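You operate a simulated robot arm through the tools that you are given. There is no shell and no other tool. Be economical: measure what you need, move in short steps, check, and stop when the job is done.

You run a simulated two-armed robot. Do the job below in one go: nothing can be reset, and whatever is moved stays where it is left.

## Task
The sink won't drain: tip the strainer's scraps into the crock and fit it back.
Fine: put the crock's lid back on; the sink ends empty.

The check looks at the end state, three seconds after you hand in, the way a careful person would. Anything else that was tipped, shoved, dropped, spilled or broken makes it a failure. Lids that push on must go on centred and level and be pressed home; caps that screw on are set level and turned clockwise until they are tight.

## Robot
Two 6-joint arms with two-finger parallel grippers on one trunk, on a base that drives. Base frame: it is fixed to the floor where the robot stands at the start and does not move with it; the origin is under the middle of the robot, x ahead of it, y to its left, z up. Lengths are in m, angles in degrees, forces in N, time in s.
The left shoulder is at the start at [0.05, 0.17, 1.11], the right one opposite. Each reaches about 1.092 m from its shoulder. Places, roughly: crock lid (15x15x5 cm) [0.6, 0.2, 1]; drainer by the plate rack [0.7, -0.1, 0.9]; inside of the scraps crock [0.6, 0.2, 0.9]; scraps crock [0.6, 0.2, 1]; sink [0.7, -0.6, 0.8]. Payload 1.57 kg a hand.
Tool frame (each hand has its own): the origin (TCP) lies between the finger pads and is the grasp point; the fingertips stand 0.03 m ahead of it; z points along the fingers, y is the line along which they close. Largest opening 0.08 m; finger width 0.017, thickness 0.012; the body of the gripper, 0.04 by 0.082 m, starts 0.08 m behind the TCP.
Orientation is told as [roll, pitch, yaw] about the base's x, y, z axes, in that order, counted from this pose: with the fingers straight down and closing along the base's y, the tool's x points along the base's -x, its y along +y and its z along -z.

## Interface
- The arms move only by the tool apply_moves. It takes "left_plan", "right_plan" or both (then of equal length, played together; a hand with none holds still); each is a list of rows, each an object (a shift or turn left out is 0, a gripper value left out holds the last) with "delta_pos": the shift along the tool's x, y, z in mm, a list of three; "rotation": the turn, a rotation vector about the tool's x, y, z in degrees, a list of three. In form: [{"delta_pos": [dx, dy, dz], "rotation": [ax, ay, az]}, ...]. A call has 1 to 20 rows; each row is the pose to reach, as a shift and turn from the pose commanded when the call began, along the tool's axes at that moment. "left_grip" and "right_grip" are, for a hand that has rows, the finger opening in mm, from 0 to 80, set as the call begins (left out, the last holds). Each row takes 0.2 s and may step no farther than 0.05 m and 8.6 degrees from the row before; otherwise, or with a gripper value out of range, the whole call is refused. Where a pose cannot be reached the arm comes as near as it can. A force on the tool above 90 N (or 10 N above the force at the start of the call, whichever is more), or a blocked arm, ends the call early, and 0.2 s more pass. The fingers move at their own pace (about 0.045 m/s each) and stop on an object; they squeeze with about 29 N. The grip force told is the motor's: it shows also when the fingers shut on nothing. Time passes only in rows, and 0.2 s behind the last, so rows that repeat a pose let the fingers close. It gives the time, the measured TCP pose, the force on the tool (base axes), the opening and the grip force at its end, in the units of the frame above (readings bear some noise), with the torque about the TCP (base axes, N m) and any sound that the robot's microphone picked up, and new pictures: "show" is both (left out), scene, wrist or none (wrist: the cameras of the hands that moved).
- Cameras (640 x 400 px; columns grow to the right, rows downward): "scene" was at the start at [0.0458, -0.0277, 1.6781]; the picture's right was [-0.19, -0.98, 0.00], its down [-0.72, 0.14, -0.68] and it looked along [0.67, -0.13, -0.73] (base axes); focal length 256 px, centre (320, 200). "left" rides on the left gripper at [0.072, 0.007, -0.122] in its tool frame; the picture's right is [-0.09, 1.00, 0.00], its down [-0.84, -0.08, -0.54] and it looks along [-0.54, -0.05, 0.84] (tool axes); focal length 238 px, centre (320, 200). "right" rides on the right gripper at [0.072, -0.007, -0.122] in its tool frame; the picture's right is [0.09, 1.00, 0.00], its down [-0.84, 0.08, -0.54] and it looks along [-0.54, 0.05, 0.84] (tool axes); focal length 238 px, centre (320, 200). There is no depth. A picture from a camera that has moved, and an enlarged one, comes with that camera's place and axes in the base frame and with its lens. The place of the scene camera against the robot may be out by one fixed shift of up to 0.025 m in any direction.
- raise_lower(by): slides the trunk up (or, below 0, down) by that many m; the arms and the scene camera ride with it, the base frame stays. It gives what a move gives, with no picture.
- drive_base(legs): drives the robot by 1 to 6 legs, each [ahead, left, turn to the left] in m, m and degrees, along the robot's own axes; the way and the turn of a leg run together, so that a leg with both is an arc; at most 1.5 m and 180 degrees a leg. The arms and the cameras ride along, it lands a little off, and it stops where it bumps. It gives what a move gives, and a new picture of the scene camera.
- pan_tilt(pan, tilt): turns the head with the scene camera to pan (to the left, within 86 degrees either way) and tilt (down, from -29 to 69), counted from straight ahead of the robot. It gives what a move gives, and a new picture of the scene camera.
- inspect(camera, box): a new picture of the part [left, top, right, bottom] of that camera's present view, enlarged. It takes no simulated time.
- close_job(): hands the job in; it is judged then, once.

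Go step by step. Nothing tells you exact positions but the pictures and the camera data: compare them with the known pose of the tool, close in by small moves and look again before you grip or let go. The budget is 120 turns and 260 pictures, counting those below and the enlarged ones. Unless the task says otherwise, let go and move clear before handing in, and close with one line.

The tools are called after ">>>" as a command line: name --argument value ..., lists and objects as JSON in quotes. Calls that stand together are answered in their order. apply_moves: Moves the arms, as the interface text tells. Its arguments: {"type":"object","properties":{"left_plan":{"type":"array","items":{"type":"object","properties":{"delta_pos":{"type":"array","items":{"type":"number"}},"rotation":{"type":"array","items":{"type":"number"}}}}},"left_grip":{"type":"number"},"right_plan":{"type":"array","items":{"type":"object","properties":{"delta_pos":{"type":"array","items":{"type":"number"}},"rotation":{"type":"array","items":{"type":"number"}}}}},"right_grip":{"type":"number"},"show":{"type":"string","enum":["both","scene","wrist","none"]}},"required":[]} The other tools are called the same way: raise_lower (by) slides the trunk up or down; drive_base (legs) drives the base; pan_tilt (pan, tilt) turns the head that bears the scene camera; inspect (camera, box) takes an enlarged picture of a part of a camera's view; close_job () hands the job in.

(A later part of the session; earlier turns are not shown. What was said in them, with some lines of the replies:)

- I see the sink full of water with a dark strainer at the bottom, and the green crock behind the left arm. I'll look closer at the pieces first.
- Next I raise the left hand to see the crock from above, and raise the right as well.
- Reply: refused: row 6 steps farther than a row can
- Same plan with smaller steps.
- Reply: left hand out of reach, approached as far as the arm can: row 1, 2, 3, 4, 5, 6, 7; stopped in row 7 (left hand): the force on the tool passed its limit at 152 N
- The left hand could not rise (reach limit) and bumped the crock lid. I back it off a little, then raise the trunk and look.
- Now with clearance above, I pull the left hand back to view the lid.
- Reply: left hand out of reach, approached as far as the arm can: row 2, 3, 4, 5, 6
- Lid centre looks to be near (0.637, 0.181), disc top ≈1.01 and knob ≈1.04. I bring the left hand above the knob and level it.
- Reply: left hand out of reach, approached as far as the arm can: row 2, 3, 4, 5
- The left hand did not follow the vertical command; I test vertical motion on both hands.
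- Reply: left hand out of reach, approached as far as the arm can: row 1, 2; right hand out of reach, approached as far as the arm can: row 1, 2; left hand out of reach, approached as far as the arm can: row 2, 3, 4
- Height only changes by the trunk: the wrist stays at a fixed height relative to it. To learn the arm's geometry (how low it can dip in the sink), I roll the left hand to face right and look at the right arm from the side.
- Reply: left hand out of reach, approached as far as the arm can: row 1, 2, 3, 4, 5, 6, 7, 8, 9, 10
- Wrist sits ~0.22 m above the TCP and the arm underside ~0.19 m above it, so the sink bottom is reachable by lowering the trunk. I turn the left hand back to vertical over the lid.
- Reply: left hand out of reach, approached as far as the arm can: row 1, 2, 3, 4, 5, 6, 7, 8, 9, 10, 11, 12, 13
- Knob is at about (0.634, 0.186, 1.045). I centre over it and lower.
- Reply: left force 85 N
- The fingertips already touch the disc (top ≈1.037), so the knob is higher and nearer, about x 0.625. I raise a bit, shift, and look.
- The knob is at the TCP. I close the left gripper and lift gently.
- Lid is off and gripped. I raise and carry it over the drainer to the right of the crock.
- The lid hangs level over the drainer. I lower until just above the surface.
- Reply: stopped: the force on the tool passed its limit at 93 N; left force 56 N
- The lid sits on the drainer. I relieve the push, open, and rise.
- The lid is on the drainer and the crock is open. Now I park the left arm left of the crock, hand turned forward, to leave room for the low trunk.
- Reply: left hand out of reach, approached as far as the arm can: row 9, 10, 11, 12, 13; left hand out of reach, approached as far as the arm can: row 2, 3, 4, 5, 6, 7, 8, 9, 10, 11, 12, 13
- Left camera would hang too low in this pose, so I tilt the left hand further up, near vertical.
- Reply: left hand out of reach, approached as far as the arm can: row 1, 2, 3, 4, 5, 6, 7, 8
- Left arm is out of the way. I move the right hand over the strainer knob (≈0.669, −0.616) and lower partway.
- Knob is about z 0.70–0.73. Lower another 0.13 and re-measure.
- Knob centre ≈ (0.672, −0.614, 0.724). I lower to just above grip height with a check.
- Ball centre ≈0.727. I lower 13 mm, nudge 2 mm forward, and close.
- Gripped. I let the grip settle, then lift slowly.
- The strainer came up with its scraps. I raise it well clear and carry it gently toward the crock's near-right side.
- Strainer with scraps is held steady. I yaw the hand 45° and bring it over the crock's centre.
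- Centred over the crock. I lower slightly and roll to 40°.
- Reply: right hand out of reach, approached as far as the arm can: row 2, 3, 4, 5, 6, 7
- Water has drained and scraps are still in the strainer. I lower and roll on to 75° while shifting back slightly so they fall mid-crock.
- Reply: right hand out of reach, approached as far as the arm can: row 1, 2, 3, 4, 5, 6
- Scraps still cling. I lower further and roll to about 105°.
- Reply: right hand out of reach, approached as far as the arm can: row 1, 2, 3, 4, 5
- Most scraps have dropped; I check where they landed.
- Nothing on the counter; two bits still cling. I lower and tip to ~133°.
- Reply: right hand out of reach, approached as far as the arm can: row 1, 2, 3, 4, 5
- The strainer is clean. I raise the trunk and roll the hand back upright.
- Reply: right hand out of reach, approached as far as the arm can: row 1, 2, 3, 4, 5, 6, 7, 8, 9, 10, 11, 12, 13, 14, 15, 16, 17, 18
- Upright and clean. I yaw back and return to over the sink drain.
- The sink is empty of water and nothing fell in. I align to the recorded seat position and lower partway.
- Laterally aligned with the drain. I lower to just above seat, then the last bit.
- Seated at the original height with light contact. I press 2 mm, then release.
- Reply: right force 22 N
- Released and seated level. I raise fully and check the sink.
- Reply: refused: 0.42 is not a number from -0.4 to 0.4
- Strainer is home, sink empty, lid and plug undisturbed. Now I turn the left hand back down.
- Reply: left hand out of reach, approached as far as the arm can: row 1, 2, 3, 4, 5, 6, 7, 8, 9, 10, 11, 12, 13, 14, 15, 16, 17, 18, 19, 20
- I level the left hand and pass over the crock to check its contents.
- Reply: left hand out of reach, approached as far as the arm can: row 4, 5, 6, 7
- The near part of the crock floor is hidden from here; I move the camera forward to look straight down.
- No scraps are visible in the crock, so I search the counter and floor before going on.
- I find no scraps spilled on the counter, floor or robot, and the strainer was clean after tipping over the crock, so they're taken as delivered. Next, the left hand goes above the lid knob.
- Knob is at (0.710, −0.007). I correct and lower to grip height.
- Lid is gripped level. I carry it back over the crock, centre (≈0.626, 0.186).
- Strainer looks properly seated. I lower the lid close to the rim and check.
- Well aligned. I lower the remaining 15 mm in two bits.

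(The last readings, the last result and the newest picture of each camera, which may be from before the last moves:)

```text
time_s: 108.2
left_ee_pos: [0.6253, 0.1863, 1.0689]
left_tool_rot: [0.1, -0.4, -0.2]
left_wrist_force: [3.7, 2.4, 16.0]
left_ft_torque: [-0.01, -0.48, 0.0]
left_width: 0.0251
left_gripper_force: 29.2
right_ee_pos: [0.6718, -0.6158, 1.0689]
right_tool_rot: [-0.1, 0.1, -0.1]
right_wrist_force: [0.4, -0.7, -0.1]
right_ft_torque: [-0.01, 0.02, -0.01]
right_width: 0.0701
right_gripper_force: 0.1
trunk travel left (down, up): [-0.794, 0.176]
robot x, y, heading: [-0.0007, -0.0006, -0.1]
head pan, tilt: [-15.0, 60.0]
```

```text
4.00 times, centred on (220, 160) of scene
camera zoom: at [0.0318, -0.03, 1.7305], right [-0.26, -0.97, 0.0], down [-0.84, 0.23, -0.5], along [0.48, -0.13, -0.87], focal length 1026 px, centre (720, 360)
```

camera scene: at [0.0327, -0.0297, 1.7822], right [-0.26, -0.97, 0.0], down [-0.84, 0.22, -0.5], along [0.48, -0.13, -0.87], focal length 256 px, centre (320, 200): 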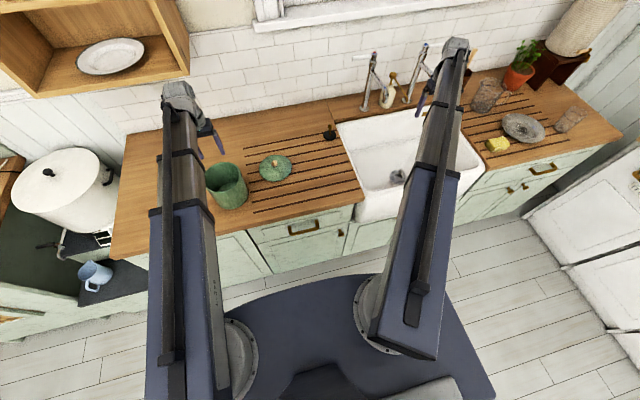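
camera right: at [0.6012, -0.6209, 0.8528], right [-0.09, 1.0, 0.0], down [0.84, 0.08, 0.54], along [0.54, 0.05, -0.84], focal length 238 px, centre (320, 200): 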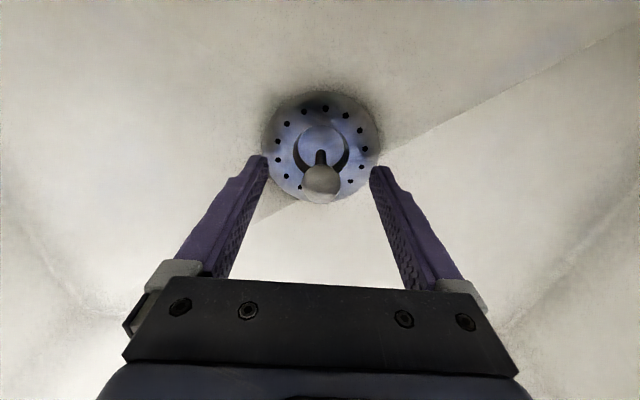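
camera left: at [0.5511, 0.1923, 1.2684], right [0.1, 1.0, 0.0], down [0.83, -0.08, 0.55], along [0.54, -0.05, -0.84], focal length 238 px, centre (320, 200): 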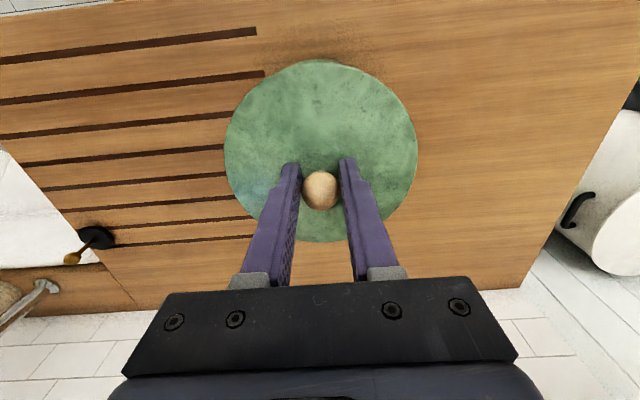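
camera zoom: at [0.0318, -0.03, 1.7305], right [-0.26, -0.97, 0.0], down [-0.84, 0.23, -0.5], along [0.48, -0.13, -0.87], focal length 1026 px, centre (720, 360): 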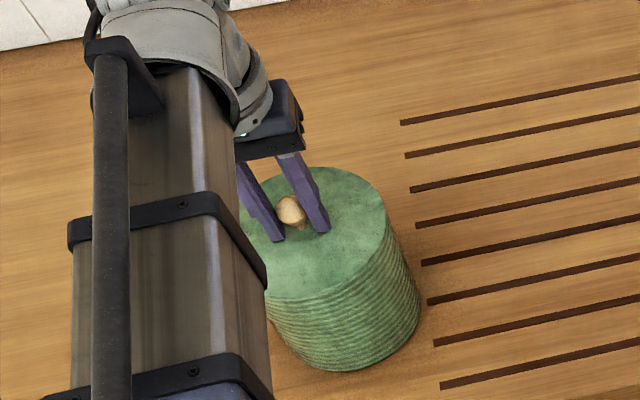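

The lid is flush and level with 16 N contact. I press a touch more, then release and rise.

>>> raise_lower --by -0.003

>>> raise_lower --by 0.003

>>> apply_moves --left_plan '[{}, {}, {}, {}]' --left_grip 60 --show "none"

>>> raise_lower --by 0.1

>>> inspect --camera "left" --box '[160, 0, 480, 240]'

```text
time_s: 108.8
left_ee_pos: [0.6245, 0.1861, 1.0684]
left_tool_rot: [0.3, -0.8, -0.1]
left_wrist_force: [22.2, 6.5, 84.9]
left_ft_torque: [0.33, -0.35, -0.06]
left_width: 0.0252
left_gripper_force: 29.0
right_ee_pos: [0.6704, -0.6158, 1.0675]
right_tool_rot: [0.0, -0.1, -0.1]
right_wrist_force: [0.2, 0.5, 0.1]
right_ft_torque: [-0.01, 0.01, -0.04]
right_width: 0.0701
right_gripper_force: 0.1
trunk travel left (down, up): [-0.791, 0.179]
robot x, y, heading: [-0.0021, 0.0007, 0.0]
head pan, tilt: [-15.0, 60.0]
```

```text
time_s: 109.3
left_ee_pos: [0.6228, 0.1853, 1.0678]
left_tool_rot: [0.1, -0.4, -0.2]
left_wrist_force: [14.0, 5.1, 37.8]
left_ft_torque: [0.42, -0.6, 0.01]
left_width: 0.0251
left_gripper_force: 28.7
right_ee_pos: [0.6723, -0.615, 1.0696]
right_tool_rot: [-0.1, 0.0, -0.1]
right_wrist_force: [0.7, 0.0, 0.7]
right_ft_torque: [-0.02, -0.01, 0.04]
right_width: 0.0702
right_gripper_force: 0.0
trunk travel left (down, up): [-0.794, 0.176]
robot x, y, heading: [0.0014, 0.0015, 0.0]
head pan, tilt: [-15.0, 60.0]
```

```text
time_s: 110.3
left_ee_pos: [0.6235, 0.1851, 1.0691]
left_tool_rot: [0.0, -0.2, -0.3]
left_wrist_force: [-1.0, 0.6, 5.2]
left_ft_torque: [-0.11, 0.07, -0.08]
left_width: 0.059
left_gripper_force: 0.1
right_ee_pos: [0.6724, -0.6153, 1.0676]
right_tool_rot: [-0.1, 0.1, -0.1]
right_wrist_force: [0.1, 0.0, -0.2]
right_ft_torque: [0.02, 0.03, -0.01]
right_width: 0.0702
right_gripper_force: 0.0
trunk travel left (down, up): [-0.794, 0.176]
robot x, y, heading: [0.0025, -0.0013, -0.0]
head pan, tilt: [-15.0, 60.0]
```

```text
time_s: 111.6
left_ee_pos: [0.624, 0.1866, 1.1687]
left_tool_rot: [0.0, -0.2, -0.1]
left_wrist_force: [0.1, -0.6, 0.3]
left_ft_torque: [-0.02, 0.01, 0.0]
left_width: 0.0603
left_gripper_force: 0.1
right_ee_pos: [0.6733, -0.6141, 1.168]
right_tool_rot: [-0.1, 0.2, -0.1]
right_wrist_force: [1.0, 0.0, -0.7]
right_ft_torque: [0.01, 0.0, 0.01]
right_width: 0.0699
right_gripper_force: 0.0
trunk travel left (down, up): [-0.894, 0.076]
robot x, y, heading: [0.0058, -0.0007, 0.0]
head pan, tilt: [-15.0, 60.0]
```

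```text
1.67 times, centred on (320, 120) of left
camera zoom: at [0.5511, 0.192, 1.2893], right [0.1, 1.0, 0.0], down [0.83, -0.08, 0.55], along [0.54, -0.05, -0.84], focal length 397 px, centre (320, 333)
```

zoom: 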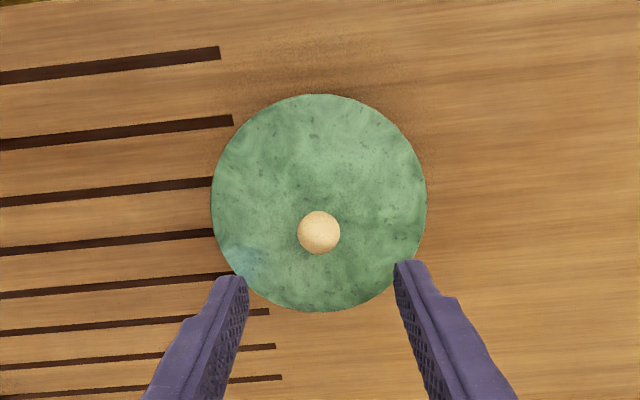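

Lid released, looks centred. I draw the left hand back and take a last look at everything.

>>> apply_moves --left_plan '[{"delta_pos": [30, 40, 0]}, {"delta_pos": [60, 80, 0]}, {"delta_pos": [90, 120, 0]}, {"delta_pos": [120, 160, 0]}, {"delta_pos": [140, 200, 0]}, {"delta_pos": [150, 230, 0]}]' --show "scene"

>>> inspect --camera "scene" --box '[160, 110, 320, 230]'

>>> inspect --camera "left" --box '[0, 0, 320, 200]'

```text
time_s: 113.0
left_ee_pos: [0.4741, 0.4177, 1.1688]
left_tool_rot: [0.2, -0.3, -0.2]
left_wrist_force: [0.3, 0.0, 1.1]
left_ft_torque: [-0.01, 0.01, 0.0]
left_width: 0.0598
left_gripper_force: 0.1
right_ee_pos: [0.6715, -0.6141, 1.1679]
right_tool_rot: [-0.1, 0.1, -0.2]
right_wrist_force: [-1.2, 0.4, 0.2]
right_ft_torque: [0.0, 0.01, 0.02]
right_width: 0.0701
right_gripper_force: 0.1
trunk travel left (down, up): [-0.894, 0.076]
robot x, y, heading: [0.0001, 0.0006, -0.2]
head pan, tilt: [-15.0, 60.0]
camera scene: at [0.0325, -0.0292, 1.8302], right [-0.26, -0.97, 0.0], down [-0.84, 0.23, -0.5], along [0.48, -0.13, -0.87], focal length 256 px, centre (320, 200)
```

scene: 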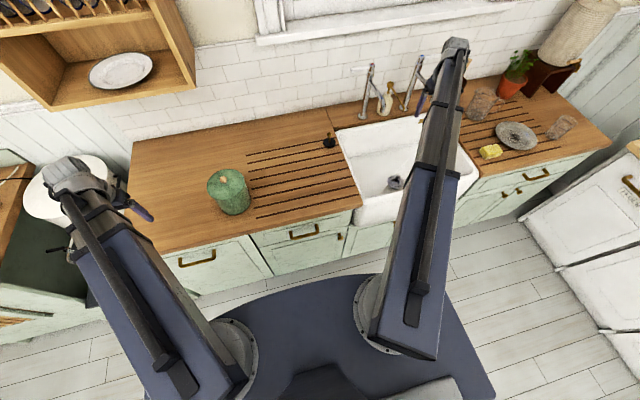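

```text
3.33 times, centred on (240, 170) of scene
camera zoom: at [0.0325, -0.0292, 1.8302], right [-0.26, -0.97, 0.0], down [-0.84, 0.23, -0.5], along [0.48, -0.13, -0.87], focal length 855 px, centre (587, 300)
```

zoom: 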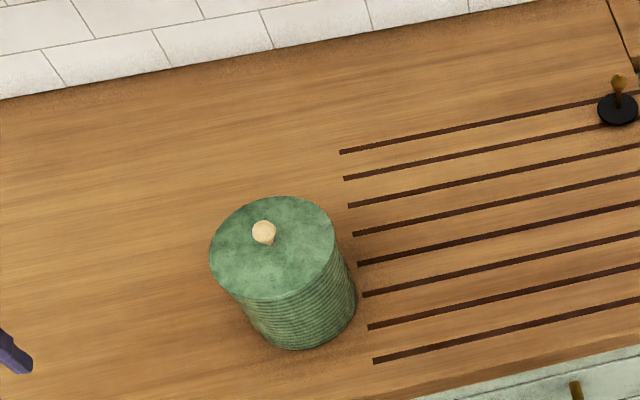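

```text
2.00 times, centred on (160, 100) of left
camera zoom: at [0.4017, 0.4234, 1.2893], right [0.1, 1.0, 0.0], down [0.83, -0.08, 0.55], along [0.54, -0.05, -0.84], focal length 477 px, centre (640, 400)
```

zoom: 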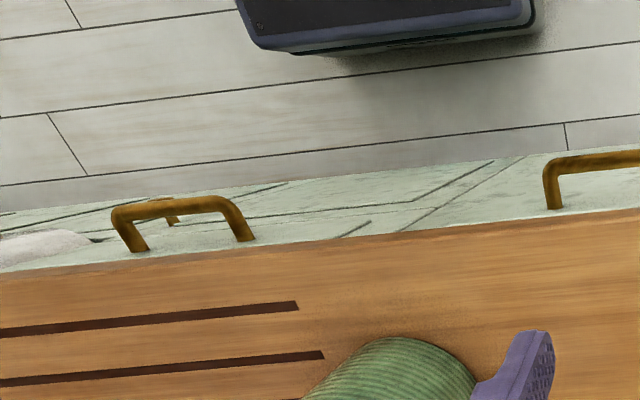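

>>> inspect --camera "scene" --box '[330, 110, 480, 230]'

```text
3.33 times, centred on (405, 170) of scene
camera zoom: at [0.0325, -0.0292, 1.8302], right [-0.26, -0.97, 0.0], down [-0.84, 0.23, -0.5], along [0.48, -0.13, -0.87], focal length 855 px, centre (37, 300)
```

zoom: 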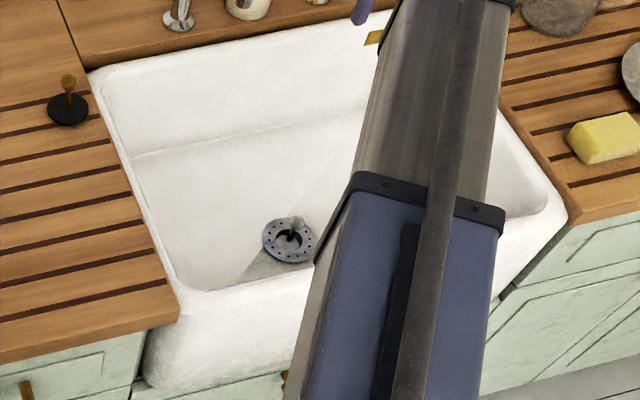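

The strainer sits flat in the drain, the sink is empty, the lid is on and both hands are clear, so I hand in.

>>> close_job

```text
The job is handed in.
```

I tipped the strainer over the crock until it was clean and fitted it back in the drain. The sink is empty and the lid is back on the crock, but I never saw the scraps in the crock: it looked empty inside, and I found none on the counter, floor or robot. Early on, the left hand also bumped the crock hard (152 N), which may have shifted it slightly.
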